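You operate a simulated robot arm through the tools that you are given. There is no shell and no other tool. Be economical: measure what you need, move in short steps, check, and stop when the job is done.

You run a simulated two-armed robot. Do the job below in one go: nothing can be reset, and whatever is moved stays where it is left.

TASK
Set up for doing hair: tilt the square mirror down, set out the yellow jar and red hair clip.
Fine: steady the mirror with the other hand as it tilts; both are in the blue drawer and go on the cork mat; shut the drawer. Set down upright: what you pick out. Where these are worked on the way, their far stop is far enough and under half their travel is too little: blue drawer.

The check looks at the end state, three seconds after you hand in, the way a careful person would. Anything else that was tipped, shoved, dropped, spilled or broken makes it a failure.

THE ROBOT
Two 6-joint arms with two-finger parallel grippers on one trunk, on a base that drives. Base frame: it is fixed to the floor where the robot stands at the start and does not move with it; the origin is under the middle of the robot, x ahead of it, y to its left, z up; the surface under the hand at the start is at about z = 850. Lengths are in mm, angles in rad, forces in N, time in s.
The left shoulder is at the start at [70, 166, 1445], the right one opposite. With the tool pointing down near the work surface each hand reaches from about 380 to 800 mm from the robot's upright axis, wherever it stands, measured 20 degrees to its own side. Places, roughly: blue drawer [500, 100, 700]; cork mat [500, -200, 900]; square mirror glass [500, 0, 1000]. Payload 3.91 kg a hand.
The TCP of each hand is the grasp point between the finger pads, 30 mm short of the fingertips. In the tool frame z runs along the fingers and y along their closing line. The gripper opens to 110 mm. The fingers are 20 mm wide and 10 mm thick; the gripper's body (48 by 112 mm) begins 55 mm behind the TCP.
Orientation is that of the tool frame in the base frame, as [roll, pitch, yaw] about the fixed x, y, z axes, in that order (R = Rz(yaw) Ry(pitch) Rx(roll)). With the fingers straight down and closing along the base's y, the tool's x points along the base's -x, its y along +y and its z along -z.

THE INTERFACE
- The arms move only by the tool send_rows. It takes "left_increments", "right_increments" or both (then of equal length, played together; a hand with none holds still); each is one flat list of numbers, 7 for each row, row after row: the turn, a rotation vector about the tool's x, y, z in rad, then the shift along the tool's x, y, z in cm, then the gripper command, from -1 (fully open) to 1 (shut), values between in proportion. In form: [wx, wy, wz, dx, dy, dz, fingers, wx, wy, wz, dx, dy, dz, fingers, ...]. A call has 1 to 12 rows; each row is the pose to reach, as a shift and turn from the pose commanded when the call began, along the tool's axes at that moment. Rows are played at 5 a second. More than 50 mm and 0.15 rad between two rows, or a gripper value outside its range, and nothing of the call is played. A pose out of reach is approached as far as the arm can. The call stops where the force on the tool passes 40 N (or 10 N more than at its start, if that is more) or the arm is blocked; 0.2 s more then pass. The fingers move at their own pace (about 108 mm/s each) and stop on an object; they squeeze with about 42 N. The grip force told is the motor's: it shows also when the fingers shut on nothing. Time passes only in rows, and 0.2 s behind the last, so rows that repeat a pose let the fingers close. It gives the time, the measured TCP pose, the force on the tool (base axes), the opening and the grip force at its end, in the units of the frame above (readings bear some noise), with the torque about the TCP (base axes, N m) and any sound that the robot's microphone picked up.
- Cameras (640 x 400 px; columns grow to the right, rows downward): "scene" is now at [97.7, -8, 1637]; the picture's right is [-0.18, -0.98, 0.00], its down [-0.91, 0.17, -0.39] and it looks along [0.38, -0.07, -0.92] (base axes); focal length 279 px, centre (320, 200). "left" rides on the left gripper at [77, -7, -114] in its tool frame; the picture's right is [0.09, 1.00, 0.00], its down [-0.80, 0.07, -0.59] and it looks along [-0.59, 0.05, 0.80] (tool axes); focal length 270 px, centre (320, 200). "right" rides on the right gripper at [77, 7, -114] in its tool frame; the picture's right is [-0.09, 1.00, 0.00], its down [-0.80, -0.07, -0.59] and it looks along [-0.59, -0.05, 0.80] (tool axes); focal length 270 px, centre (320, 200). There is no depth. A picture from a camera that has moved, and an enlarged one, comes with that camera's place and axes in the base frame and with its lens. The place of the scene camera against the robot may be out by one fixed shift of up to 12 mm in any direction.
- get_image(camera): a new picture of that camera. The clock stands still meanwhile.
- lift_body(by): slides the trunk up (or, below 0, down) by that many mm; the arms and the scene camera ride with it, the base frame stays. It gives what a move gives, with no picture.
- steer(legs): drives the robot by 1 to 6 legs, each [ahead, left, turn to the left] in mm, mm and rad, along the robot's own axes; the way and the turn of a leg run together, so that a leg with both is an arc; at most 1500 mm and 3.142 rad a leg. The arms and the cameras ride along, it lands a little off, and it stops where it bumps. It gives what a move gives.
- turn_head(pan, tilt): turns the head with the scene camera to pan (to the left, within 1.501 rad either way) and tilt (down, from -0.506 to 1.204), counted from straight ahead of the robot. It gives what a move gives.
- enlarge(camera, box): a new picture of the part [left, top, right, bottom] of that camera's present view, enlarged. The clock stands still meanwhile.
- sign_off(): hands the job in; it is judged then, once.

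Go step by step. Nothing tells you exact positions but the pictures and the camera data: compare them with the known pose of the tool, close in by small moves and look again before you grip or let go. The budget is 120 turns and 88 pictures, counting those below and the enlarged ones. Unless the task says otherwise, let go and move clear before handing in, and close with one line.

The tools are called after "Request:" by a JSON object that holds its "api" and its "payload". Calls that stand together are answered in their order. send_rows: Moves the arms, as the interface text tells. Its arguments: {"type":"object","properties":{"left_increments":{"type":"array"},"right_increments":{"type":"array"}},"required":[]} The other tools are called the same way: lift_body (by) slides the trunk up or down; steer (legs) drives the base; turn_head (pan, tilt) turns the head that bears the scene camera; get_image (camera) takes a picture; enlarge (camera, box) takes an enlarged picture of a part of a camera's view; sign_off () hands the job in.

At the start:

```text
t: 0.0
left_tcp_pos: [550.3, 275.0, 999.9]
left_orientation: [3.141, 0.002, -3.141]
left_wrist_force: [-0.1, 0.4, -0.4]
left_ft_torque: [0.03, -0.01, -0.01]
left_finger_gap: 110.3
left_grasp_force: 0.1
right_tcp_pos: [642.3, -327.2, 999.6]
right_orientation: [-3.141, -0.002, 3.14]
right_wrist_force: [0.1, -0.1, -0.3]
right_ft_torque: [-0.02, 0.03, -0.04]
right_finger_gap: 110.1
right_grasp_force: 0.2
trunk travel left (down, up): [-940.0, 0.0]
robot x, y, heading: [1.9, 0.1, 0.003]
head pan, tilt: [-0.185, 1.171]
```

scene: 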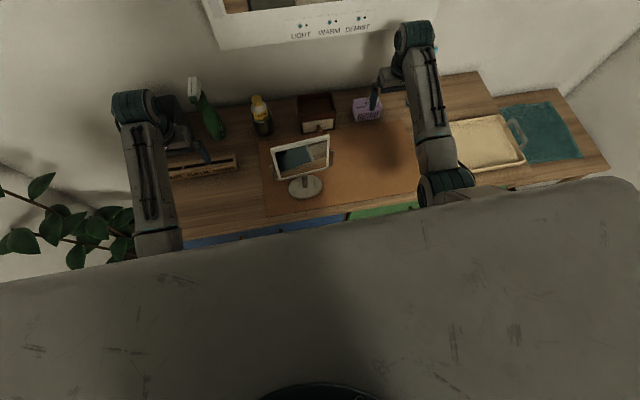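
right: 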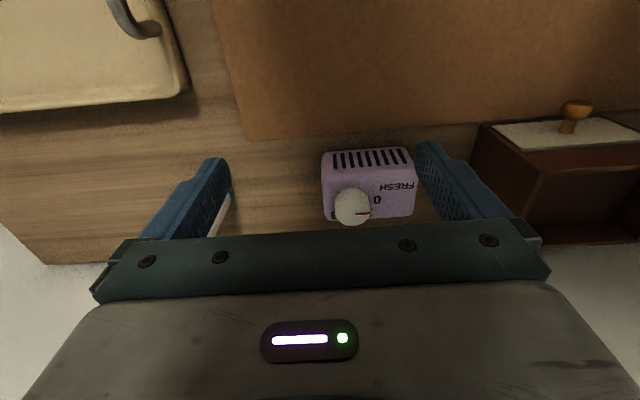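
left: 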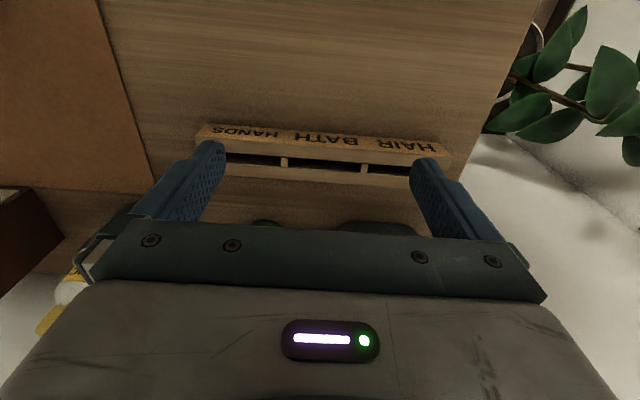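

I see a counter with a cork mat, a square mirror on a stand in the middle of it, and blue and green drawers below the front edge. I'll zoom in on the mirror and the drawers first.

Request:
{"api": "enlarge", "payload": {"camera": "scene", "box": [240, 80, 440, 220]}}

Request:
{"api": "enlarge", "payload": {"camera": "scene", "box": [150, 170, 450, 270]}}

```text
2.86 times, centred on (340, 150) of scene
camera zoom: at [97.7, -8.0, 1637.0], right [-0.18, -0.98, 0.0], down [-0.91, 0.17, -0.39], along [0.38, -0.07, -0.92], focal length 798 px, centre (263, 343)
```

zoom: 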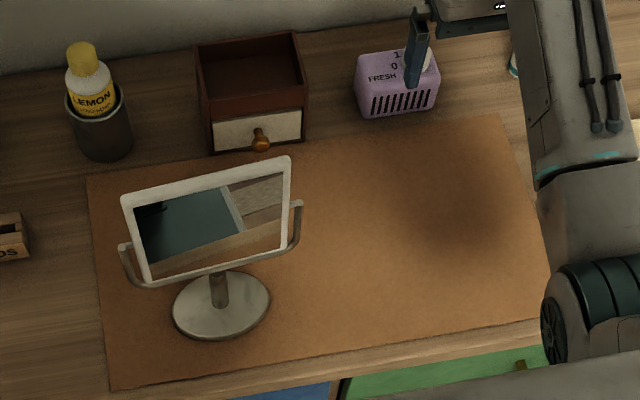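

```text
2.13 times, centred on (300, 220) of scene
camera zoom: at [97.7, -8.0, 1637.0], right [-0.18, -0.98, 0.0], down [-0.91, 0.17, -0.39], along [0.38, -0.07, -0.92], focal length 596 px, centre (363, 157)
```

zoom: 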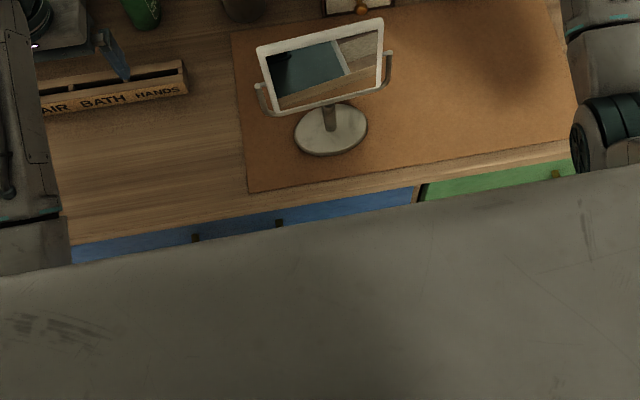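

The mirror's pivot is near (475, -30, 1020) and its yoke runs roughly along y. The blue drawer is under the counter edge at x≈370. I'll back the robot off so I can see the drawer and mirror from in front.

Request:
{"api": "steer", "payload": {"legs": [[-350, 0, 0]]}}

Request:
{"api": "turn_head", "payload": {"pan": 0.0, "tilt": 0.85}}

Request:
{"api": "get_image", "payload": {"camera": "scene"}}

```text
t: 2.3
left_tcp_pos: [199.6, 274.2, 999.2]
left_orientation: [-3.142, -0.001, 3.142]
left_wrist_force: [0.6, 0.0, -0.2]
left_ft_torque: [0.03, 0.02, -0.03]
left_finger_gap: 109.9
left_grasp_force: 0.1
right_tcp_pos: [290.6, -328.0, 998.4]
right_orientation: [3.141, -0.002, 3.141]
right_wrist_force: [-1.4, 0.4, 0.0]
right_ft_torque: [-0.02, 0.0, 0.0]
right_finger_gap: 109.8
right_grasp_force: 0.1
trunk travel left (down, up): [-940.0, 0.0]
robot x, y, heading: [-353.2, 0.7, 0.004]
head pan, tilt: [-0.185, 1.171]
```

```text
t: 3.1
left_tcp_pos: [197.9, 274.2, 999.5]
left_orientation: [-3.141, -0.001, -3.141]
left_wrist_force: [0.5, 0.7, 0.4]
left_ft_torque: [0.0, 0.01, -0.03]
left_finger_gap: 110.1
left_grasp_force: 0.1
right_tcp_pos: [288.7, -327.8, 1000.2]
right_orientation: [-3.14, 0.0, 3.14]
right_wrist_force: [0.5, -0.1, 0.3]
right_ft_torque: [-0.03, -0.02, -0.01]
right_finger_gap: 110.0
right_grasp_force: 0.1
trunk travel left (down, up): [-940.0, 0.0]
robot x, y, heading: [-351.7, -0.5, 0.003]
head pan, tilt: [0.0, 0.85]
```

```text
82 pictures are left
camera scene: at [-234.2, 2.5, 1659.1], right [0.0, -1.0, 0.0], down [-0.75, 0.0, -0.66], along [0.66, 0.0, -0.75], focal length 279 px, centre (320, 200)
```

scene: 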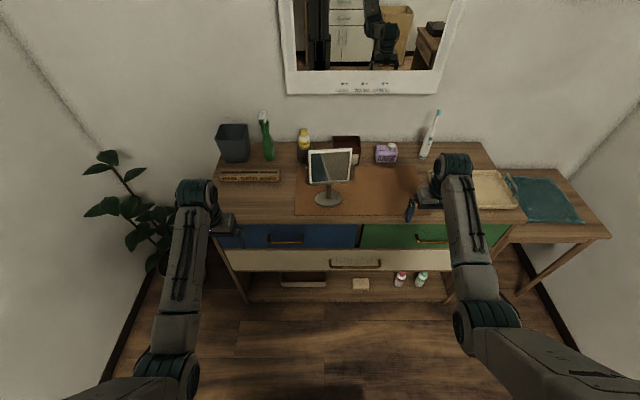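

Request:
{"api": "enlarge", "payload": {"camera": "scene", "box": [210, 130, 450, 280]}}

Request:
{"api": "enlarge", "payload": {"camera": "scene", "box": [290, 135, 370, 215]}}

```text
2.67 times, centred on (330, 205) of scene
camera zoom: at [-234.2, 2.5, 1659.1], right [0.0, -1.0, 0.0], down [-0.75, 0.0, -0.66], along [0.66, 0.0, -0.75], focal length 744 px, centre (293, 187)
```

zoom: 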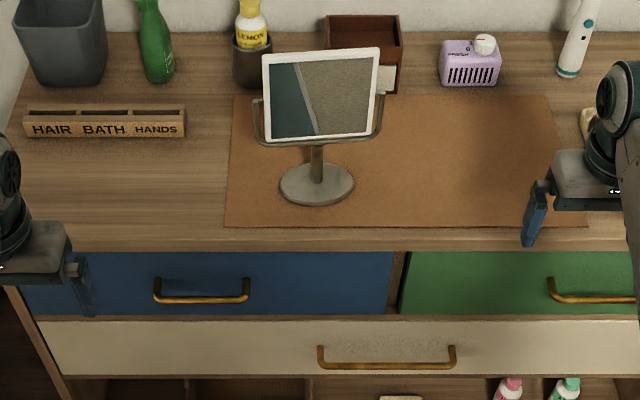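

```text
5.00 times, centred on (330, 175) of scene
camera zoom: at [-234.2, 2.5, 1659.1], right [0.0, -1.0, 0.0], down [-0.75, 0.0, -0.66], along [0.66, 0.0, -0.75], focal length 1396 px, centre (270, 325)
```

zoom: 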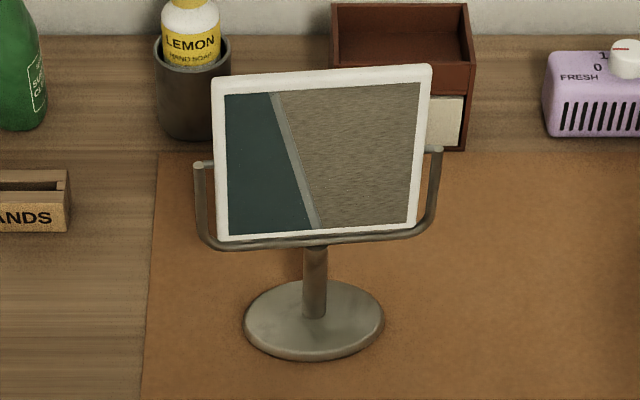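

The glass is about 140 × 130 mm and nearly upright, pivoting near (466, -30, 1033). The stem is at about (480, -32). The right hand will come from the front to hold the stem, and the left hand will push the glass top forward from behind. I'll drive closer first.

Request:
{"api": "steer", "payload": {"legs": [[150, 0, 0]]}}

```text
t: 4.5
left_tcp_pos: [343.4, 272.9, 1001.3]
left_orientation: [3.141, 0.001, 3.136]
left_wrist_force: [-0.7, 0.2, 0.9]
left_ft_torque: [-0.02, -0.02, -0.02]
left_finger_gap: 109.8
left_grasp_force: 0.1
right_tcp_pos: [433.0, -331.0, 1001.5]
right_orientation: [3.14, 0.001, 3.136]
right_wrist_force: [-0.7, -1.1, -0.7]
right_ft_torque: [0.01, 0.01, 0.03]
right_finger_gap: 110.3
right_grasp_force: 0.1
trunk travel left (down, up): [-940.0, 0.0]
robot x, y, heading: [-206.8, 1.6, -0.006]
head pan, tilt: [0.0, 0.85]
```

Moving the right hand to in front of the stem, pitched about 60° toward horizontal.

Request:
{"api": "send_rows", "payload": {"right_increments": [0, -0.131, 0, 1.29, 3.74, 0.33, -1, 0, -0.262, 0, 2.58, 7.48, 0.65, -1, 0, -0.393, 0, 3.86, 11.21, 0.98, -1, 0, -0.524, 0, 5.15, 14.95, 1.3, -1, 0, -0.654, 0, 6.44, 18.69, 1.63, -1, 0, -0.785, 0, 7.73, 22.43, 1.95, -1, 0, -0.916, 0, 9.01, 26.16, 2.28, -1, 0, -1.047, 0, 10.3, 29.9, 2.6, -1]}}

Request:
{"api": "get_image", "payload": {"camera": "right"}}

Request:
{"api": "get_image", "payload": {"camera": "scene"}}

```text
t: 6.0
left_tcp_pos: [345.1, 269.7, 999.7]
left_orientation: [3.139, 0.0, 3.136]
left_wrist_force: [-0.4, 0.7, 0.7]
left_ft_torque: [-0.02, 0.03, 0.0]
left_finger_gap: 109.9
left_grasp_force: 0.1
right_tcp_pos: [367.9, -176.0, 964.5]
right_orientation: [-2.899, 0.842, -2.959]
right_wrist_force: [1.2, -0.4, 0.3]
right_ft_torque: [0.0, -0.01, 0.01]
right_finger_gap: 109.9
right_grasp_force: 0.1
right hand out of reach, approached as far as the arm can: row 7
trunk travel left (down, up): [-940.0, 0.0]
robot x, y, heading: [-203.8, 1.3, -0.003]
head pan, tilt: [0.0, 0.85]
stopped in row 7 (right hand): the arm was blocked; the commanded pose is now the measured one
```

```text
79 pictures are left
camera right: at [230.7, -166.2, 980.5], right [0.06, 0.99, -0.09], down [0.07, 0.09, 0.99], along [1.0, -0.06, -0.07], focal length 270 px, centre (320, 200)
```

right: 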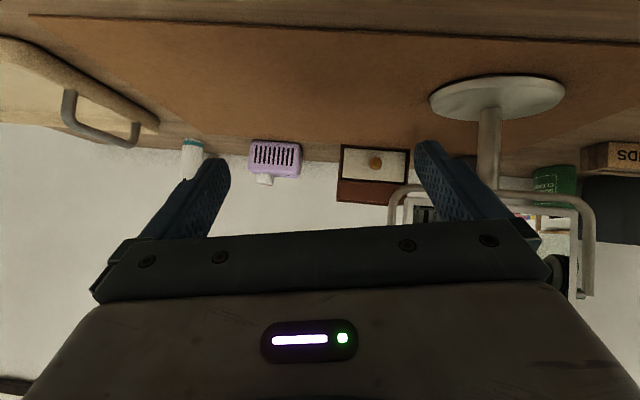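

```text
78 pictures are left
camera scene: at [-87.4, 0.0, 1659.2], right [-0.01, -1.0, 0.0], down [-0.75, 0.0, -0.66], along [0.66, 0.0, -0.75], focal length 279 px, centre (320, 200)
```

scene: 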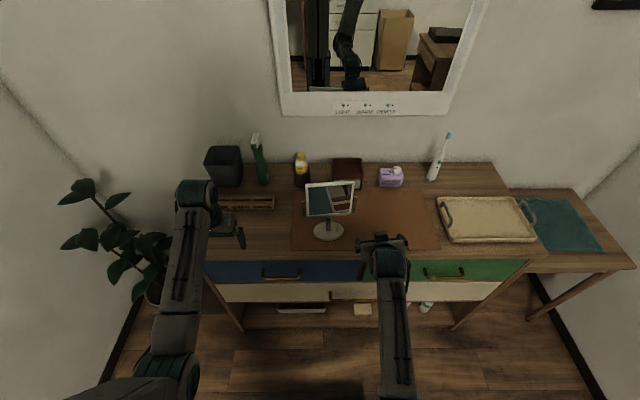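

The pitched pose seems limited by the high trunk. I'll raise both hands, then lower the trunk.

Request:
{"api": "send_rows", "payload": {"right_increments": [0, 0, 0, -2.6, -0.64, -3.04, -1, 0, 0, 0, -5.2, -1.28, -6.08, -1, 0, 0, 0, -7.8, -1.92, -9.12, -1, 0, 0, 0, -10.4, -2.56, -12.16, -1, 0, 0, 0, -13, -3.2, -15.2, -1], "left_increments": [0, 0, 0, 0, 0, -4, -1, 0, 0, 0, 0, 0, -8, -1, 0, 0, 0, 0, 0, -12, -1, 0, 0, 0, 0, 0, -16, -1, 0, 0, 0, 0, 0, -20, -1]}}

Request:
{"api": "lift_body", "payload": {"by": -250}}

```text
t: 7.1
left_tcp_pos: [400.6, 280.4, 1033.2]
left_orientation: [3.14, 0.0, 3.134]
left_wrist_force: [-0.3, 0.6, 0.3]
left_ft_torque: [-0.03, 0.04, 0.05]
left_finger_gap: 110.0
left_grasp_force: 0.1
left hand out of reach, approached as far as the arm can: row 1, 2, 3, 4, 5
right_tcp_pos: [337.8, -229.5, 1126.7]
right_orientation: [-2.688, 0.781, -2.814]
right_wrist_force: [-0.2, -0.1, -0.2]
right_ft_torque: [-0.03, -0.01, -0.02]
right_finger_gap: 109.9
right_grasp_force: 0.0
right hand out of reach, approached as far as the arm can: row 5
trunk travel left (down, up): [-940.0, 0.0]
robot x, y, heading: [-205.4, 0.7, -0.009]
head pan, tilt: [0.0, 0.85]
stopped in row 5 (right hand): the arm was blocked; the commanded pose is now the measured one
```

```text
t: 8.7
left_tcp_pos: [397.5, 281.6, 879.6]
left_orientation: [3.141, 0.006, 3.136]
left_wrist_force: [-2.5, -0.8, 2.3]
left_ft_torque: [0.02, -0.25, 0.04]
left_finger_gap: 109.6
left_grasp_force: 0.1
right_tcp_pos: [335.0, -229.1, 965.8]
right_orientation: [-2.689, 0.783, -2.811]
right_wrist_force: [0.2, -0.2, 0.0]
right_ft_torque: [-0.01, 0.0, -0.01]
right_finger_gap: 109.8
right_grasp_force: 0.0
trunk travel left (down, up): [-780.0, 160.0]
robot x, y, heading: [-205.7, 2.7, -0.003]
head pan, tilt: [0.0, 0.85]
stopped: the force on the tool passed its limit at 69 N (the readings are from after the stop); the commanded pose is now the measured one
```

The left hand touched the bare counter when the trunk came down because it hadn't risen as far as I commanded. I'll lift it off and check that nothing was disturbed.

Request:
{"api": "send_rows", "payload": {"left_increments": [0, 0, 0, -1, 0, -4, -1, 0, 0, 0, -2, 0, -8, -1, 0, 0, 0, -3, 0, -12, -1]}}

Request:
{"api": "get_image", "payload": {"camera": "scene"}}

```text
t: 9.5
left_tcp_pos: [485.0, 289.2, 938.0]
left_orientation: [3.141, 0.006, 3.136]
left_wrist_force: [-0.4, 0.5, -0.1]
left_ft_torque: [0.03, 0.01, -0.01]
left_finger_gap: 109.9
left_grasp_force: 0.2
left hand out of reach, approached as far as the arm can: row 1, 2, 3
right_tcp_pos: [338.1, -229.3, 964.2]
right_orientation: [-2.691, 0.782, -2.811]
right_wrist_force: [0.4, -0.7, -0.7]
right_ft_torque: [-0.03, 0.0, 0.0]
right_finger_gap: 109.9
right_grasp_force: 0.1
trunk travel left (down, up): [-780.0, 160.0]
robot x, y, heading: [-206.4, -3.8, -0.005]
head pan, tilt: [0.0, 0.85]
```

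```text
77 pictures are left
camera scene: at [-85.7, 0.6, 1498.5], right [0.0, -1.0, 0.0], down [-0.75, 0.0, -0.66], along [0.66, 0.0, -0.75], focal length 279 px, centre (320, 200)
```

scene: 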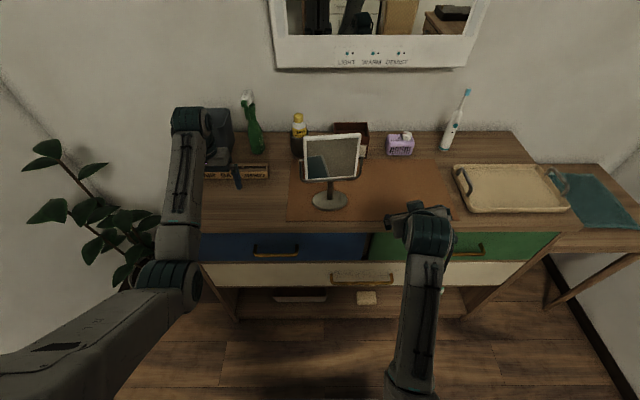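

Nothing looks disturbed. The arms run into limits when they're folded too close, so I'll put the trunk back to full height and back off about 100 mm so both hands work further out.

Request:
{"api": "lift_body", "payload": {"by": 160}}

Request:
{"api": "steer", "payload": {"legs": [[-100, 0, 0]]}}

```text
t: 11.3
left_tcp_pos: [485.2, 288.6, 1097.7]
left_orientation: [-3.141, 0.009, 3.137]
left_wrist_force: [0.2, -0.3, -0.2]
left_ft_torque: [0.03, 0.0, 0.01]
left_finger_gap: 110.0
left_grasp_force: 0.0
right_tcp_pos: [336.6, -228.3, 1125.4]
right_orientation: [-2.691, 0.78, -2.812]
right_wrist_force: [-0.3, -0.2, -0.2]
right_ft_torque: [-0.01, -0.01, 0.02]
right_finger_gap: 109.9
right_grasp_force: 0.1
trunk travel left (down, up): [-940.0, 0.0]
robot x, y, heading: [-205.2, -0.7, -0.006]
head pan, tilt: [0.0, 0.85]
```

```text
t: 12.5
left_tcp_pos: [388.2, 287.1, 1094.5]
left_orientation: [-3.141, 0.006, 3.133]
left_wrist_force: [-0.4, 0.0, -0.3]
left_ft_torque: [-0.01, 0.05, 0.02]
left_finger_gap: 109.8
left_grasp_force: 0.1
right_tcp_pos: [240.5, -229.7, 1123.0]
right_orientation: [-2.693, 0.78, -2.818]
right_wrist_force: [-0.1, 0.2, 0.2]
right_ft_torque: [-0.01, -0.02, -0.03]
right_finger_gap: 109.9
right_grasp_force: 0.0
trunk travel left (down, up): [-940.0, 0.0]
robot x, y, heading: [-305.2, 0.9, -0.009]
head pan, tilt: [0.0, 0.85]
```

Moving the right hand to a pre-grasp point in front of the stem.

Request:
{"api": "send_rows", "payload": {"right_increments": [-0.027, -0.031, 0.036, -0.17, 3.43, 2.28, -1, -0.054, -0.061, 0.072, -0.34, 6.87, 4.56, -1, -0.081, -0.092, 0.108, -0.51, 10.3, 6.84, -1, -0.107, -0.122, 0.144, -0.68, 13.73, 9.13, -1, -0.134, -0.153, 0.18, -0.85, 17.16, 11.41, -1, -0.161, -0.183, 0.216, -1.02, 20.6, 13.69, -1, -0.188, -0.214, 0.252, -1.19, 24.03, 15.97, -1]}}

Request:
{"api": "get_image", "payload": {"camera": "right"}}

Request:
{"api": "get_image", "payload": {"camera": "scene"}}

```text
t: 13.4
left_tcp_pos: [383.9, 286.6, 1098.5]
left_orientation: [-3.141, 0.009, 3.131]
left_wrist_force: [-0.4, 0.6, -0.3]
left_ft_torque: [0.01, 0.0, 0.0]
left_finger_gap: 109.8
left_grasp_force: 0.0
right_tcp_pos: [291.8, -201.9, 1039.6]
right_orientation: [-2.628, 0.871, -2.749]
right_wrist_force: [0.0, 0.1, 0.2]
right_ft_torque: [-0.02, 0.01, -0.01]
right_finger_gap: 110.3
right_grasp_force: 0.1
trunk travel left (down, up): [-940.0, 0.0]
robot x, y, heading: [-306.5, 0.1, -0.007]
head pan, tilt: [0.0, 0.85]
stopped in row 4 (right hand): the arm was blocked; the commanded pose is now the measured one
```

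```text
76 pictures are left
camera right: at [155.5, -190.8, 1043.2], right [0.07, 0.97, -0.25], down [0.0, 0.25, 0.97], along [1.0, -0.06, 0.02], focal length 270 px, centre (320, 200)
```

right: 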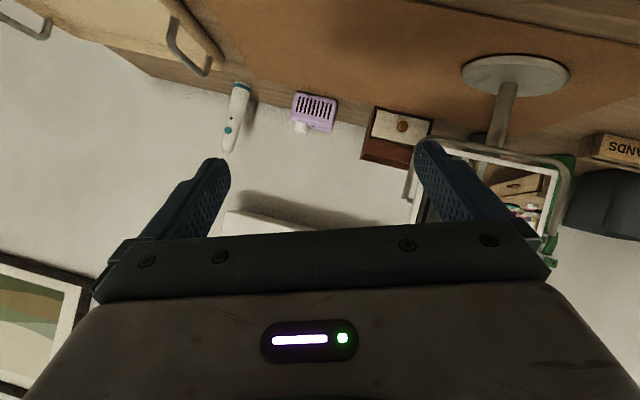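

```text
75 pictures are left
camera scene: at [-188.7, 1.7, 1658.9], right [-0.01, -1.0, 0.0], down [-0.75, 0.01, -0.66], along [0.66, -0.01, -0.75], focal length 279 px, centre (320, 200)
```

scene: 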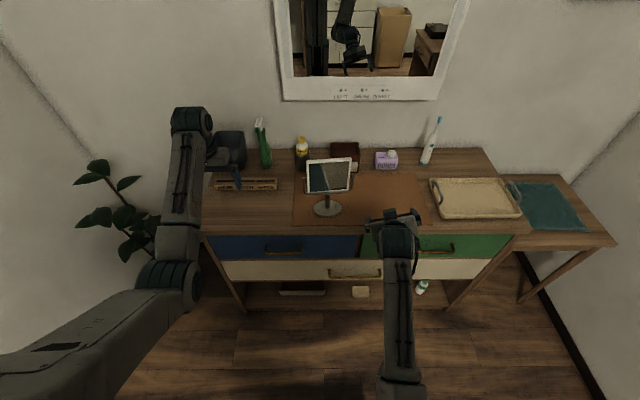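

The pitched grasp of the stem hits a joint limit on the right arm. Instead I'll hold the tip of the yoke's right upright from above, with the fingers closing along x. First I'll return the right hand to pointing straight down, off to the right.

Request:
{"api": "send_rows", "payload": {"right_increments": [-0.043, 0.132, 0.02, -1.03, -1.12, 1.53, -1, -0.087, 0.265, 0.039, -2.06, -2.24, 3.06, -1, -0.13, 0.397, 0.059, -3.08, -3.36, 4.58, -1, -0.174, 0.529, 0.079, -4.11, -4.48, 6.11, -1, -0.218, 0.662, 0.098, -5.14, -5.6, 7.64, -1, -0.261, 0.794, 0.118, -6.17, -6.72, 9.17, -1, -0.305, 0.927, 0.138, -7.2, -7.85, 10.7, -1]}}

```text
t: 15.0
left_tcp_pos: [387.4, 286.6, 1096.5]
left_orientation: [3.141, 0.007, 3.133]
left_wrist_force: [0.9, 0.6, 0.0]
left_ft_torque: [0.01, -0.02, 0.01]
left_finger_gap: 109.6
left_grasp_force: 0.1
right_tcp_pos: [424.4, -277.6, 1055.6]
right_orientation: [3.136, -0.005, 3.142]
right_wrist_force: [-0.6, -0.1, 0.1]
right_ft_torque: [0.01, -0.01, -0.04]
right_finger_gap: 110.0
right_grasp_force: 0.0
trunk travel left (down, up): [-940.0, 0.0]
robot x, y, heading: [-297.9, -0.8, -0.007]
head pan, tilt: [0.0, 0.85]
```

Request:
{"api": "send_rows", "payload": {"right_increments": [0, 0, -0.143, -0.4, 0.1, -0.5, -1, 0, 0, -0.286, -0.8, 0.2, -1, -1, 0, 0, -0.428, -1.2, 0.3, -1.5, -1, 0, 0, -0.571, -1.6, 0.4, -2, -1, 0, 0, -0.714, -2, 0.5, -2.5, -1, 0, 0, -0.857, -2.5, 0.6, -3, -1, 0, 0, -1.0, -3, 0.7, -3.5, -1, 0, 0, -1.142, -3.5, 0.8, -4, -1, 0, 0, -1.285, -4, 0.9, -4.5, -1, 0, 0, -1.428, -4.3, 1, -5, -1, 0, 0, -1.571, -4.6, 1, -5.4, -1]}}

Request:
{"api": "get_image", "payload": {"camera": "scene"}}

Request:
{"api": "get_image", "payload": {"camera": "right"}}

```text
t: 17.4
left_tcp_pos: [386.1, 287.2, 1098.2]
left_orientation: [-3.141, 0.008, 3.133]
left_wrist_force: [-0.6, 0.4, 1.0]
left_ft_torque: [0.0, 0.01, 0.01]
left_finger_gap: 110.1
left_grasp_force: 0.0
right_tcp_pos: [468.1, -269.1, 1113.9]
right_orientation: [3.14, 0.002, -1.57]
right_wrist_force: [-0.2, 0.7, -0.9]
right_ft_torque: [-0.02, 0.0, 0.01]
right_finger_gap: 110.0
right_grasp_force: 0.0
trunk travel left (down, up): [-940.0, 0.0]
robot x, y, heading: [-303.1, -2.5, -0.012]
head pan, tilt: [0.0, 0.85]
```

```text
74 pictures are left
camera scene: at [-186.3, 1.7, 1658.6], right [-0.01, -1.0, 0.0], down [-0.75, 0.01, -0.66], along [0.66, -0.01, -0.75], focal length 279 px, centre (320, 200)
```

scene: 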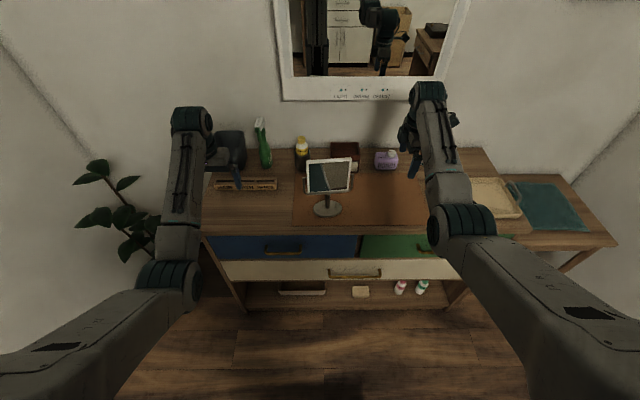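

```text
73 pictures are left
camera right: at [462.0, -346.0, 1227.8], right [-1.0, 0.09, 0.0], down [0.07, 0.8, 0.6], along [0.05, 0.6, -0.8], focal length 270 px, centre (320, 200)
```

right: 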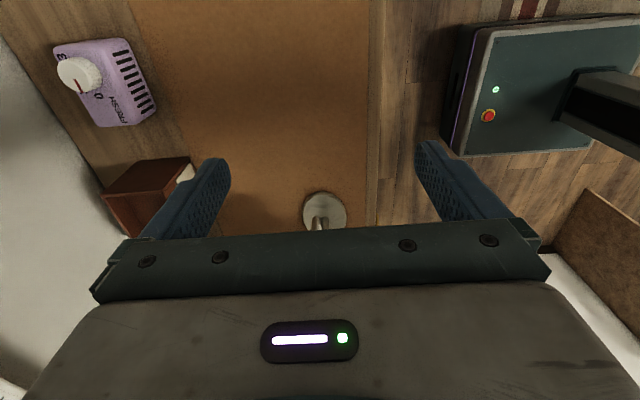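

Request:
{"api": "send_rows", "payload": {"right_increments": [0, -0.133, 0, -3.1, -0.1, 0.5, -1, 0, -0.267, 0, -6.2, -0.2, 1.0, -1, 0, -0.4, 0, -9.4, -0.4, 1.4, -1]}}

Request:
{"api": "get_image", "payload": {"camera": "right"}}

Request:
{"api": "enlarge", "payload": {"camera": "scene", "box": [280, 130, 440, 230]}}

```text
t: 18.2
left_tcp_pos: [384.6, 288.5, 1096.2]
left_orientation: [-3.141, 0.008, 3.132]
left_wrist_force: [-1.0, 0.2, 1.0]
left_ft_torque: [-0.03, -0.03, 0.0]
left_finger_gap: 110.1
left_grasp_force: 0.1
right_tcp_pos: [470.9, -175.4, 1096.9]
right_orientation: [3.141, 0.407, -1.573]
right_wrist_force: [0.4, 0.3, 1.0]
right_ft_torque: [0.02, -0.01, 0.04]
right_finger_gap: 110.0
right_grasp_force: 0.0
trunk travel left (down, up): [-940.0, 0.0]
robot x, y, heading: [-303.5, -0.4, -0.004]
head pan, tilt: [0.0, 0.85]
```

```text
72 pictures are left
camera right: at [464.5, -289.4, 1171.9], right [-1.0, 0.08, 0.04], down [0.07, 0.5, 0.86], along [0.05, 0.86, -0.51], focal length 270 px, centre (320, 200)
```

right: 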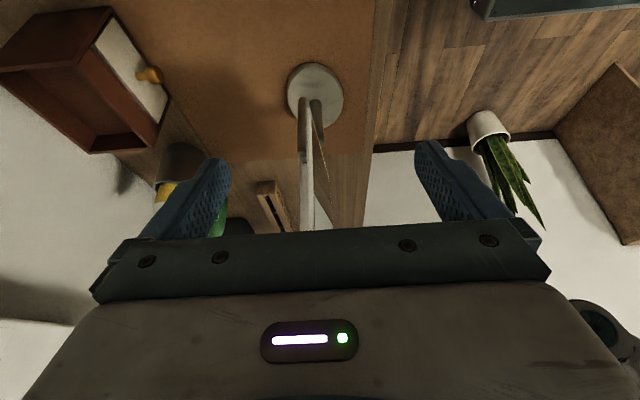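

```text
4.00 times, centred on (360, 180) of scene
camera zoom: at [-185.9, 2.0, 1658.6], right [-0.01, -1.0, 0.0], down [-0.75, 0.01, -0.66], along [0.66, -0.01, -0.75], focal length 1117 px, centre (160, 280)
```

zoom: 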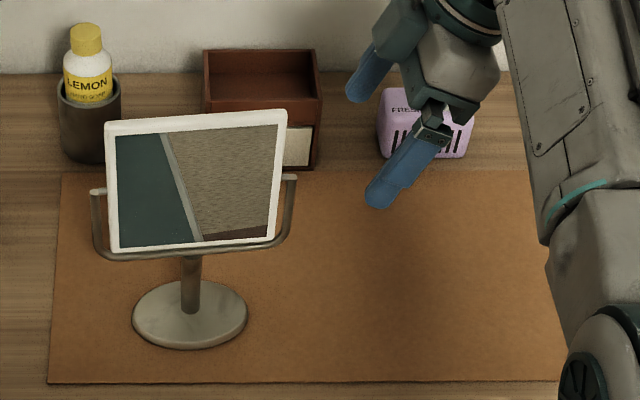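

Request:
{"api": "enlarge", "payload": {"camera": "right", "box": [260, 50, 380, 240]}}

```text
2.11 times, centred on (320, 145) of right
camera zoom: at [464.5, -289.4, 1171.9], right [-1.0, 0.08, 0.04], down [0.07, 0.5, 0.86], along [0.05, 0.86, -0.51], focal length 569 px, centre (320, 316)
```

zoom: 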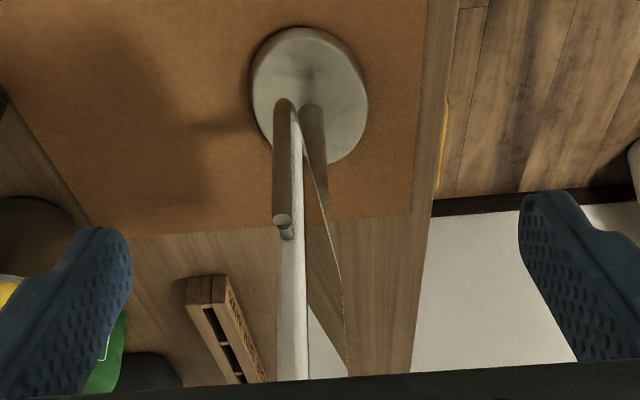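

The yoke's right tip is near (488, -116, 1022). I'll move to hover over it with the fingers open and check alignment.

Request:
{"api": "send_rows", "payload": {"right_increments": [0, 0, 0, -1.6, -0.85, 2.06, -1, 0, 0, 0, -3.23, -1.7, 4.12, -1]}}

Request:
{"api": "enlarge", "payload": {"camera": "right", "box": [140, 40, 500, 260]}}

Request:
{"api": "enlarge", "payload": {"camera": "scene", "box": [290, 130, 390, 230]}}

```text
t: 18.8
left_tcp_pos: [385.8, 288.1, 1095.6]
left_orientation: [-3.138, 0.008, 3.133]
left_wrist_force: [-0.5, -0.2, -0.3]
left_ft_torque: [-0.02, 0.04, 0.02]
left_finger_gap: 110.0
left_grasp_force: 0.1
right_tcp_pos: [488.4, -127.4, 1070.1]
right_orientation: [3.137, 0.402, -1.572]
right_wrist_force: [0.0, 0.0, 0.5]
right_ft_torque: [0.0, -0.01, 0.02]
right_finger_gap: 110.0
right_grasp_force: 0.0
trunk travel left (down, up): [-940.0, 0.0]
robot x, y, heading: [-304.5, 1.8, -0.007]
head pan, tilt: [0.0, 0.85]
```

```text
1.78 times, centred on (320, 150) of right
camera zoom: at [482.8, -242.6, 1146.1], right [-1.0, 0.08, 0.04], down [0.07, 0.5, 0.86], along [0.05, 0.86, -0.51], focal length 480 px, centre (320, 289)
```

zoom: 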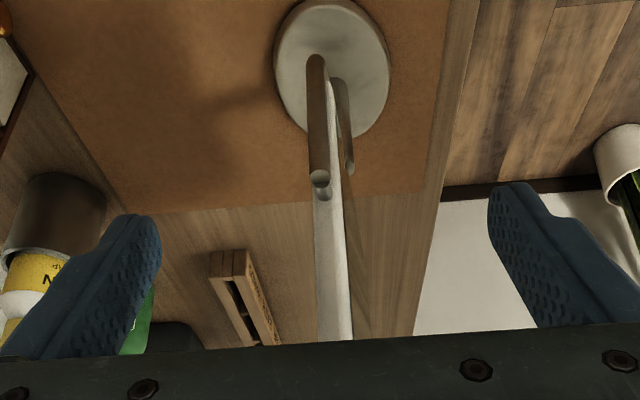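

```text
4.00 times, centred on (340, 180) of scene
camera zoom: at [-185.2, 3.9, 1658.5], right [-0.01, -1.0, 0.0], down [-0.75, 0.01, -0.66], along [0.66, -0.01, -0.75], focal length 1117 px, centre (240, 280)
```

zoom: 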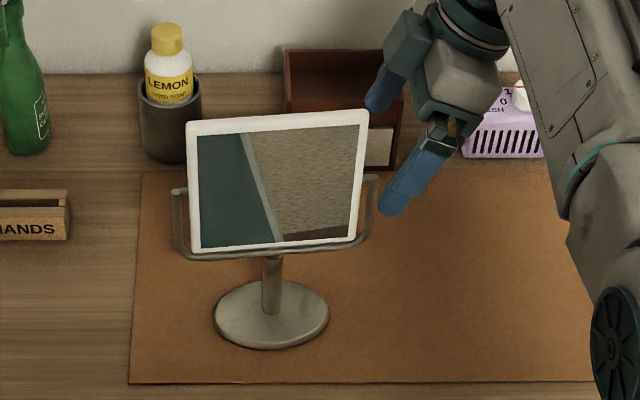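

The two views agree: the yoke tip is at about (489, -105, 1018). I'll lower the fingertips around it.

Request:
{"api": "send_rows", "payload": {"right_increments": [0, 0, 0, 0.47, -0.1, 2.0, -1, 0, 0, 0, 0.94, -0.1, 3.95, -1]}}

Request:
{"api": "enlarge", "payload": {"camera": "right", "box": [140, 40, 500, 260]}}

Request:
{"api": "enlarge", "payload": {"camera": "scene", "box": [320, 135, 380, 195]}}

```text
t: 19.4
left_tcp_pos: [386.1, 287.6, 1097.4]
left_orientation: [-3.14, 0.008, 3.132]
left_wrist_force: [0.0, -0.4, 1.3]
left_ft_torque: [-0.03, -0.02, 0.01]
left_finger_gap: 109.7
left_grasp_force: 0.0
right_tcp_pos: [489.3, -120.6, 1030.5]
right_orientation: [3.141, 0.404, -1.572]
right_wrist_force: [0.3, -0.2, -0.9]
right_ft_torque: [0.02, -0.03, 0.0]
right_finger_gap: 110.0
right_grasp_force: 0.0
trunk travel left (down, up): [-940.0, 0.0]
robot x, y, heading: [-306.6, 1.8, -0.006]
head pan, tilt: [0.0, 0.85]
```

```text
1.78 times, centred on (320, 150) of right
camera zoom: at [483.0, -235.2, 1106.8], right [-1.0, 0.08, 0.04], down [0.07, 0.5, 0.86], along [0.05, 0.86, -0.51], focal length 480 px, centre (320, 289)
```

zoom: 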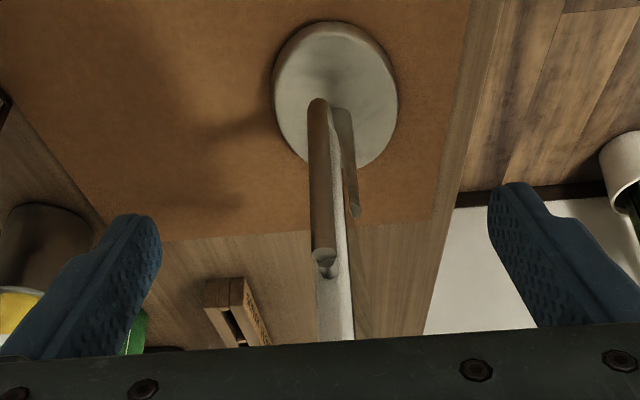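

```text
6.67 times, centred on (350, 165) of scene
camera zoom: at [-185.1, 2.9, 1658.6], right [-0.01, -1.0, 0.0], down [-0.75, 0.01, -0.66], along [0.66, -0.01, -0.75], focal length 1861 px, centre (120, 433)
```

zoom: 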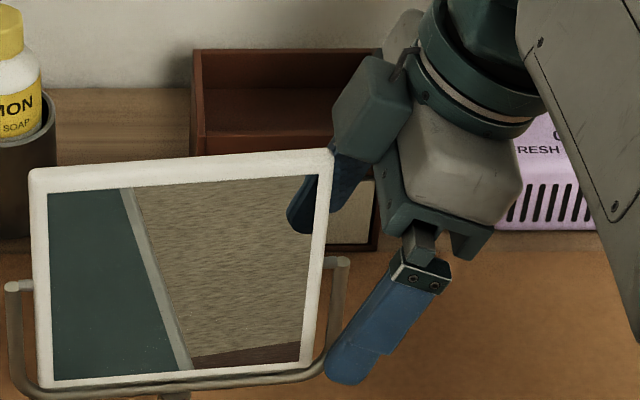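

The fingers straddle the tube, centred. Closing on it.

Request:
{"api": "send_rows", "payload": {"right_increments": [0, 0, 0, 0, 0, 0, 0.2, 0, 0, 0, 0, 0, 0, 0.6, 0, 0, 0, 0, 0, 0, 1, 0, 0, 0, 0, 0, 0, 1]}}

Request:
{"api": "enlarge", "payload": {"camera": "right", "box": [140, 40, 500, 260]}}

Request:
{"api": "enlarge", "payload": {"camera": "scene", "box": [290, 135, 390, 235]}}

```text
t: 20.4
left_tcp_pos: [385.0, 288.0, 1098.8]
left_orientation: [-3.14, 0.01, 3.132]
left_wrist_force: [0.1, -0.4, -0.4]
left_ft_torque: [0.01, -0.05, 0.03]
left_finger_gap: 110.3
left_grasp_force: 0.0
right_tcp_pos: [487.6, -121.1, 1032.4]
right_orientation: [3.141, 0.406, -1.57]
right_wrist_force: [-0.2, 0.0, -0.4]
right_ft_torque: [0.13, 0.09, 0.11]
right_finger_gap: 10.0
right_grasp_force: 42.4
trunk travel left (down, up): [-940.0, 0.0]
robot x, y, heading: [-305.6, -0.4, -0.012]
head pan, tilt: [0.0, 0.85]
```

```text
1.78 times, centred on (320, 150) of right
camera zoom: at [482.0, -235.9, 1107.4], right [-1.0, 0.08, 0.04], down [0.07, 0.5, 0.86], along [0.05, 0.86, -0.51], focal length 480 px, centre (320, 289)
```

zoom: 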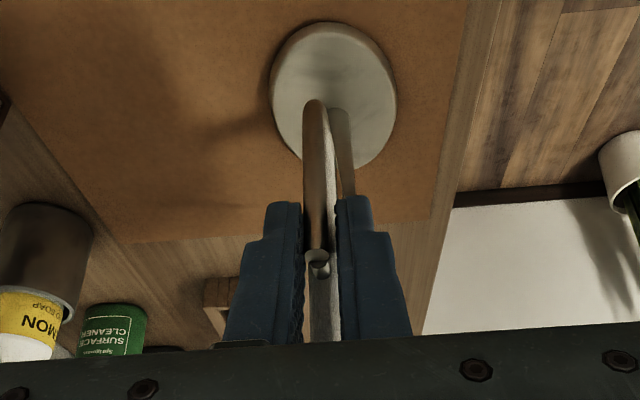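

```text
4.00 times, centred on (340, 185) of scene
camera zoom: at [-186.6, 1.8, 1658.7], right [-0.01, -1.0, 0.0], down [-0.75, 0.01, -0.66], along [0.66, -0.01, -0.75], focal length 1117 px, centre (240, 260)
```

zoom: 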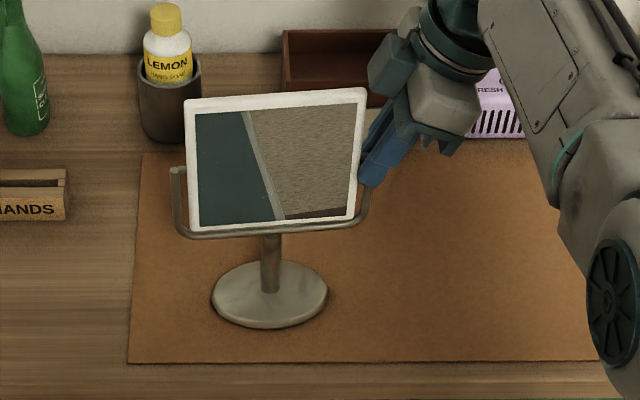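

The yoke tip is gripped (gap 10 mm) and the mirror hasn't moved. Next the left hand, with closed fingers, goes around behind the glass.

Request:
{"api": "send_rows", "payload": {"left_increments": [0, 0, 0, -4.8, 0, 0, 1, 0, 0, 0, -9.6, 0, 0, 1, 0, 0, 0, -14.6, 0, 0, 1, 0, 0, 0, -14.6, -4.9, 0, 1, 0, 0, 0, -14.6, -9.8, 0, 1, 0, 0, 0, -14.6, -14.7, 0, 1]}}

Request:
{"api": "get_image", "payload": {"camera": "left"}}

Request:
{"api": "get_image", "payload": {"camera": "scene"}}

```text
t: 21.8
left_tcp_pos: [519.0, 157.9, 1103.3]
left_orientation: [-3.141, 0.009, 3.133]
left_wrist_force: [0.4, -0.2, 1.0]
left_ft_torque: [0.04, -0.04, -0.04]
left_finger_gap: 0.2
left_grasp_force: 37.5
left hand out of reach, approached as far as the arm can: row 3, 4, 5, 6
right_tcp_pos: [488.7, -122.0, 1031.3]
right_orientation: [3.14, 0.405, -1.571]
right_wrist_force: [-0.3, 0.0, 1.8]
right_ft_torque: [0.18, 0.11, 0.14]
right_finger_gap: 10.1
right_grasp_force: 42.2
trunk travel left (down, up): [-940.0, 0.0]
robot x, y, heading: [-305.3, 0.0, -0.006]
head pan, tilt: [0.0, 0.85]
```

```text
63 pictures are left
camera left: at [440.2, 152.1, 1217.5], right [-0.08, 1.0, 0.0], down [0.8, 0.06, 0.6], along [0.6, 0.05, -0.8], focal length 270 px, centre (320, 200)
```

left: 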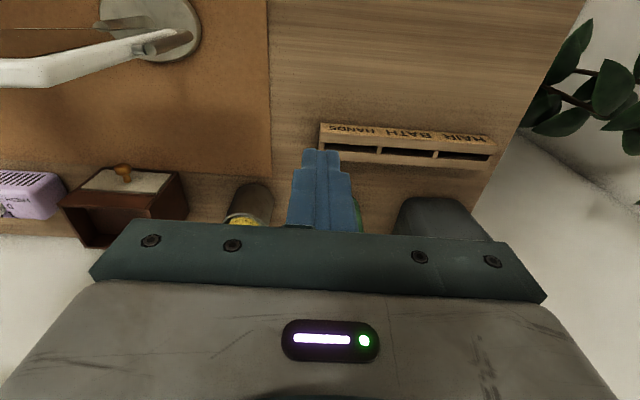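

```text
62 pictures are left
camera scene: at [-186.9, 0.5, 1658.7], right [-0.01, -1.0, 0.0], down [-0.75, 0.01, -0.66], along [0.66, 0.0, -0.75], focal length 279 px, centre (320, 200)
```

scene: 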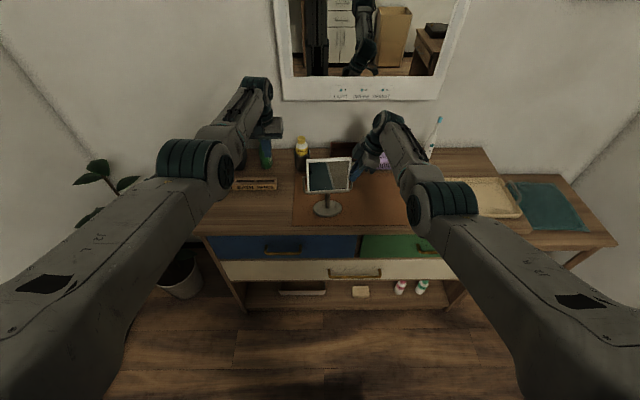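

The left arm is at the limit of its reach here. I'll lean the tool slightly forward to gain reach, then slide in behind the glass near its left edge.

Request:
{"api": "send_rows", "payload": {"left_increments": [0, -0.1, 0, 0.5, 0, 0, 1, 0, -0.22, 0, 0.5, 0, 0, 1, 0, -0.22, 0, 0.5, 0, 0, 1]}}

```text
t: 22.6
left_tcp_pos: [512.1, 161.1, 1102.8]
left_orientation: [-3.139, 0.23, 3.133]
left_wrist_force: [0.4, -0.3, -0.6]
left_ft_torque: [-0.01, 0.02, 0.0]
left_finger_gap: 0.1
left_grasp_force: 37.1
right_tcp_pos: [488.7, -121.8, 1032.6]
right_orientation: [-3.141, 0.406, -1.571]
right_wrist_force: [-0.4, 0.9, 1.9]
right_ft_torque: [0.15, 0.05, 0.13]
right_finger_gap: 10.1
right_grasp_force: 42.4
trunk travel left (down, up): [-940.0, 0.0]
robot x, y, heading: [-303.3, 2.5, -0.008]
head pan, tilt: [0.0, 0.85]
```

Request:
{"api": "send_rows", "payload": {"left_increments": [0, 0, 0, -0.33, -3, 0.4, 1, 0, 0, 0, -0.33, -6, 0.8, 1, 0, 0, 0, -0.33, -8.5, 0.8, 1]}}

Request:
{"api": "get_image", "payload": {"camera": "left"}}

Request:
{"api": "enlarge", "payload": {"camera": "scene", "box": [240, 100, 400, 230]}}

```text
t: 23.4
left_tcp_pos: [516.5, 77.2, 1094.9]
left_orientation: [3.141, 0.23, 3.134]
left_wrist_force: [0.5, 0.8, 0.6]
left_ft_torque: [-0.03, -0.01, 0.02]
left_finger_gap: 0.2
left_grasp_force: 37.7
right_tcp_pos: [488.1, -121.0, 1032.1]
right_orientation: [3.14, 0.406, -1.571]
right_wrist_force: [-1.6, 0.5, 1.5]
right_ft_torque: [0.23, 0.02, 0.09]
right_finger_gap: 10.4
right_grasp_force: 42.4
trunk travel left (down, up): [-940.0, 0.0]
robot x, y, heading: [-307.6, -0.2, -0.011]
head pan, tilt: [0.0, 0.85]
```

```text
61 pictures are left
camera left: at [414.8, 71.0, 1190.4], right [-0.08, 1.0, -0.02], down [0.65, 0.06, 0.76], along [0.76, 0.05, -0.65], focal length 270 px, centre (320, 200)
```

left: 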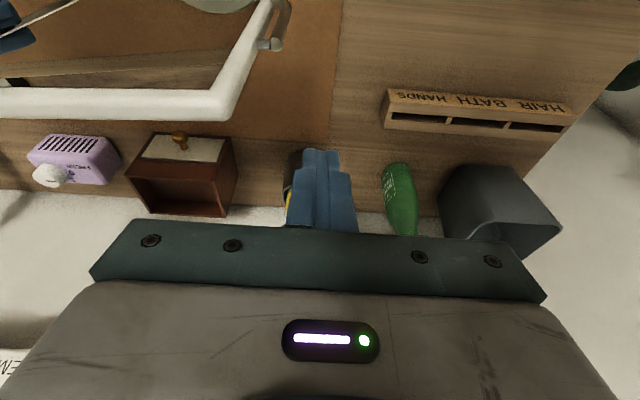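

```text
3.08 times, centred on (320, 165) of scene
camera zoom: at [-186.9, 1.0, 1658.7], right [-0.01, -1.0, 0.0], down [-0.75, 0.01, -0.66], along [0.66, 0.0, -0.75], focal length 859 px, centre (320, 308)
```

zoom: 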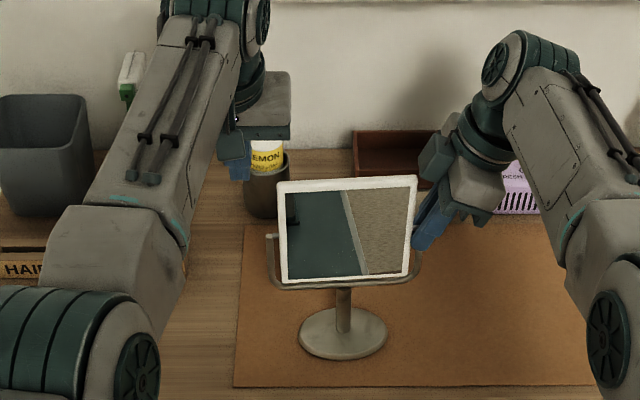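

Clear of the back of the glass by about 20 mm. I'll slide in to y≈10, then draw toward the robot in small steps.

Request:
{"api": "send_rows", "payload": {"left_increments": [0, 0, 0, 0, -3.4, 0, 1, 0, 0, 0, 0, -6.7, 0, 1]}}

Request:
{"api": "get_image", "payload": {"camera": "left"}}

```text
t: 24.0
left_tcp_pos: [515.5, 9.3, 1095.7]
left_orientation: [3.139, 0.229, 3.133]
left_wrist_force: [0.3, -0.5, 0.2]
left_ft_torque: [-0.02, 0.02, -0.01]
left_finger_gap: 0.0
left_grasp_force: 37.9
right_tcp_pos: [488.3, -122.5, 1033.3]
right_orientation: [3.141, 0.406, -1.57]
right_wrist_force: [-2.0, 0.8, 1.9]
right_ft_torque: [0.26, 0.01, 0.11]
right_finger_gap: 10.4
right_grasp_force: 41.8
trunk travel left (down, up): [-940.0, 0.0]
robot x, y, heading: [-302.8, 3.0, -0.007]
head pan, tilt: [0.0, 0.85]
```

```text
59 pictures are left
camera left: at [414.1, 3.0, 1189.7], right [-0.08, 1.0, -0.02], down [0.65, 0.06, 0.76], along [0.76, 0.05, -0.65], focal length 270 px, centre (320, 200)
```

left: 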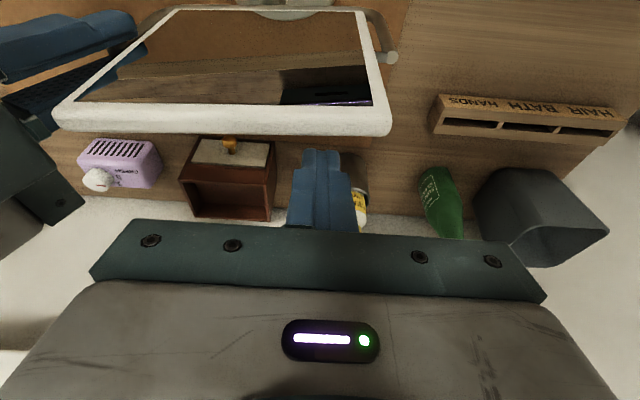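

Request:
{"api": "send_rows", "payload": {"left_increments": [0, 0, 0, 0.97, 0, -0.23, 1, 0, 0, 0, 1.95, 0, -0.46, 1, 0, 0, 0, 2.92, 0, -0.68, 1, 0, 0, 0, 3.9, 0, -0.91, 1, 0, 0, 0, 4.87, 0, -1.14, 1]}}

Request:
{"api": "get_image", "payload": {"camera": "left"}}

Request:
{"api": "enlarge", "payload": {"camera": "right", "box": [140, 40, 500, 260]}}

```text
t: 25.2
left_tcp_pos: [463.9, 10.9, 1095.8]
left_orientation: [-3.141, 0.228, 3.133]
left_wrist_force: [4.3, -0.2, 0.5]
left_ft_torque: [0.05, -0.02, 0.06]
left_finger_gap: 0.0
left_grasp_force: 37.6
right_tcp_pos: [488.2, -121.4, 1033.8]
right_orientation: [-3.14, 0.405, -1.57]
right_wrist_force: [-2.2, 2.4, 2.8]
right_ft_torque: [0.62, -0.35, 0.2]
right_finger_gap: 10.9
right_grasp_force: 42.0
trunk travel left (down, up): [-940.0, 0.0]
robot x, y, heading: [-307.2, 0.3, -0.008]
head pan, tilt: [0.0, 0.85]
```

```text
58 pictures are left
camera left: at [361.9, 4.5, 1190.7], right [-0.08, 1.0, -0.02], down [0.65, 0.06, 0.76], along [0.76, 0.04, -0.65], focal length 270 px, centre (320, 200)
```

left: 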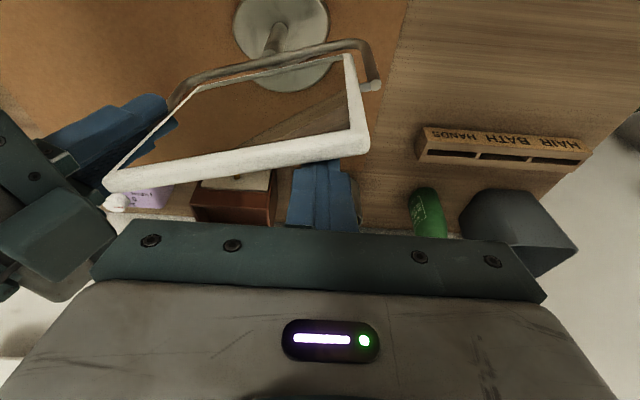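

```text
1.78 times, centred on (320, 150) of right
camera zoom: at [481.6, -236.1, 1108.1], right [-1.0, 0.08, 0.04], down [0.07, 0.5, 0.86], along [0.05, 0.86, -0.51], focal length 480 px, centre (320, 289)
```

zoom: 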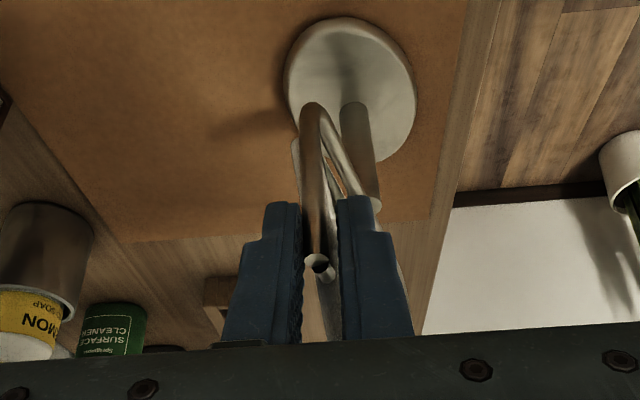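

That push swung the whole stand about the gripped tip instead of tilting the glass: the base yawed about 8° and the hinge didn't move. I'll push much closer to the held side, then straighten the stand afterwards. Backing the finger off and moving it toward y≈-65.

Request:
{"api": "send_rows", "payload": {"left_increments": [0, 0, 0, -1.8, 0, 0.4, 1, 0, 0, 0, -3.6, 0, 0.8, 1, 0, 0, 0, -3.6, -3.8, 0.8, 1, 0, 0, 0, -3.6, -7.5, 0.8, 1]}}

Request:
{"api": "get_image", "payload": {"camera": "left"}}

Request:
{"api": "get_image", "payload": {"camera": "scene"}}

```text
t: 26.2
left_tcp_pos: [499.6, -66.8, 1096.6]
left_orientation: [3.14, 0.228, 3.132]
left_wrist_force: [0.0, -0.2, -0.7]
left_ft_torque: [0.0, 0.0, 0.0]
left_finger_gap: 0.1
left_grasp_force: 37.8
right_tcp_pos: [487.5, -123.3, 1032.4]
right_orientation: [3.141, 0.407, -1.571]
right_wrist_force: [-2.1, -1.0, 0.6]
right_ft_torque: [0.01, -0.01, 0.07]
right_finger_gap: 10.2
right_grasp_force: 41.6
trunk travel left (down, up): [-940.0, 0.0]
robot x, y, heading: [-303.2, 0.1, -0.007]
head pan, tilt: [0.0, 0.85]
```

```text
56 pictures are left
camera left: at [397.7, -72.8, 1189.9], right [-0.08, 1.0, -0.02], down [0.65, 0.06, 0.76], along [0.76, 0.05, -0.65], focal length 270 px, centre (320, 200)
```

left: 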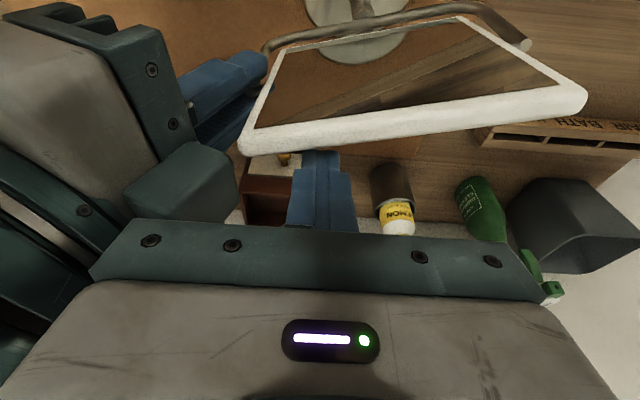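

```text
55 pictures are left
camera scene: at [-186.3, -1.1, 1658.6], right [-0.01, -1.0, 0.0], down [-0.75, 0.01, -0.66], along [0.66, 0.0, -0.75], focal length 279 px, centre (320, 200)
```

scene: 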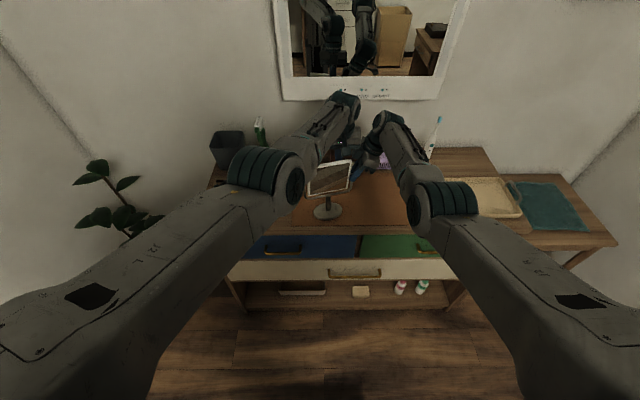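

Request:
{"api": "enlarge", "payload": {"camera": "scene", "box": [290, 135, 390, 235]}}

```text
4.00 times, centred on (340, 185) of scene
camera zoom: at [-186.3, -1.1, 1658.6], right [-0.01, -1.0, 0.0], down [-0.75, 0.01, -0.66], along [0.66, 0.0, -0.75], focal length 1117 px, centre (240, 260)
```

zoom: 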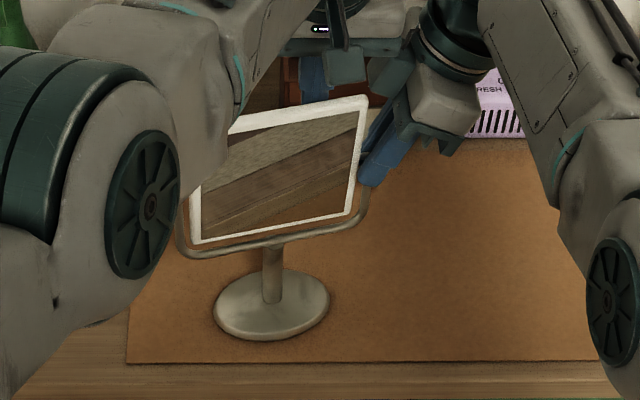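

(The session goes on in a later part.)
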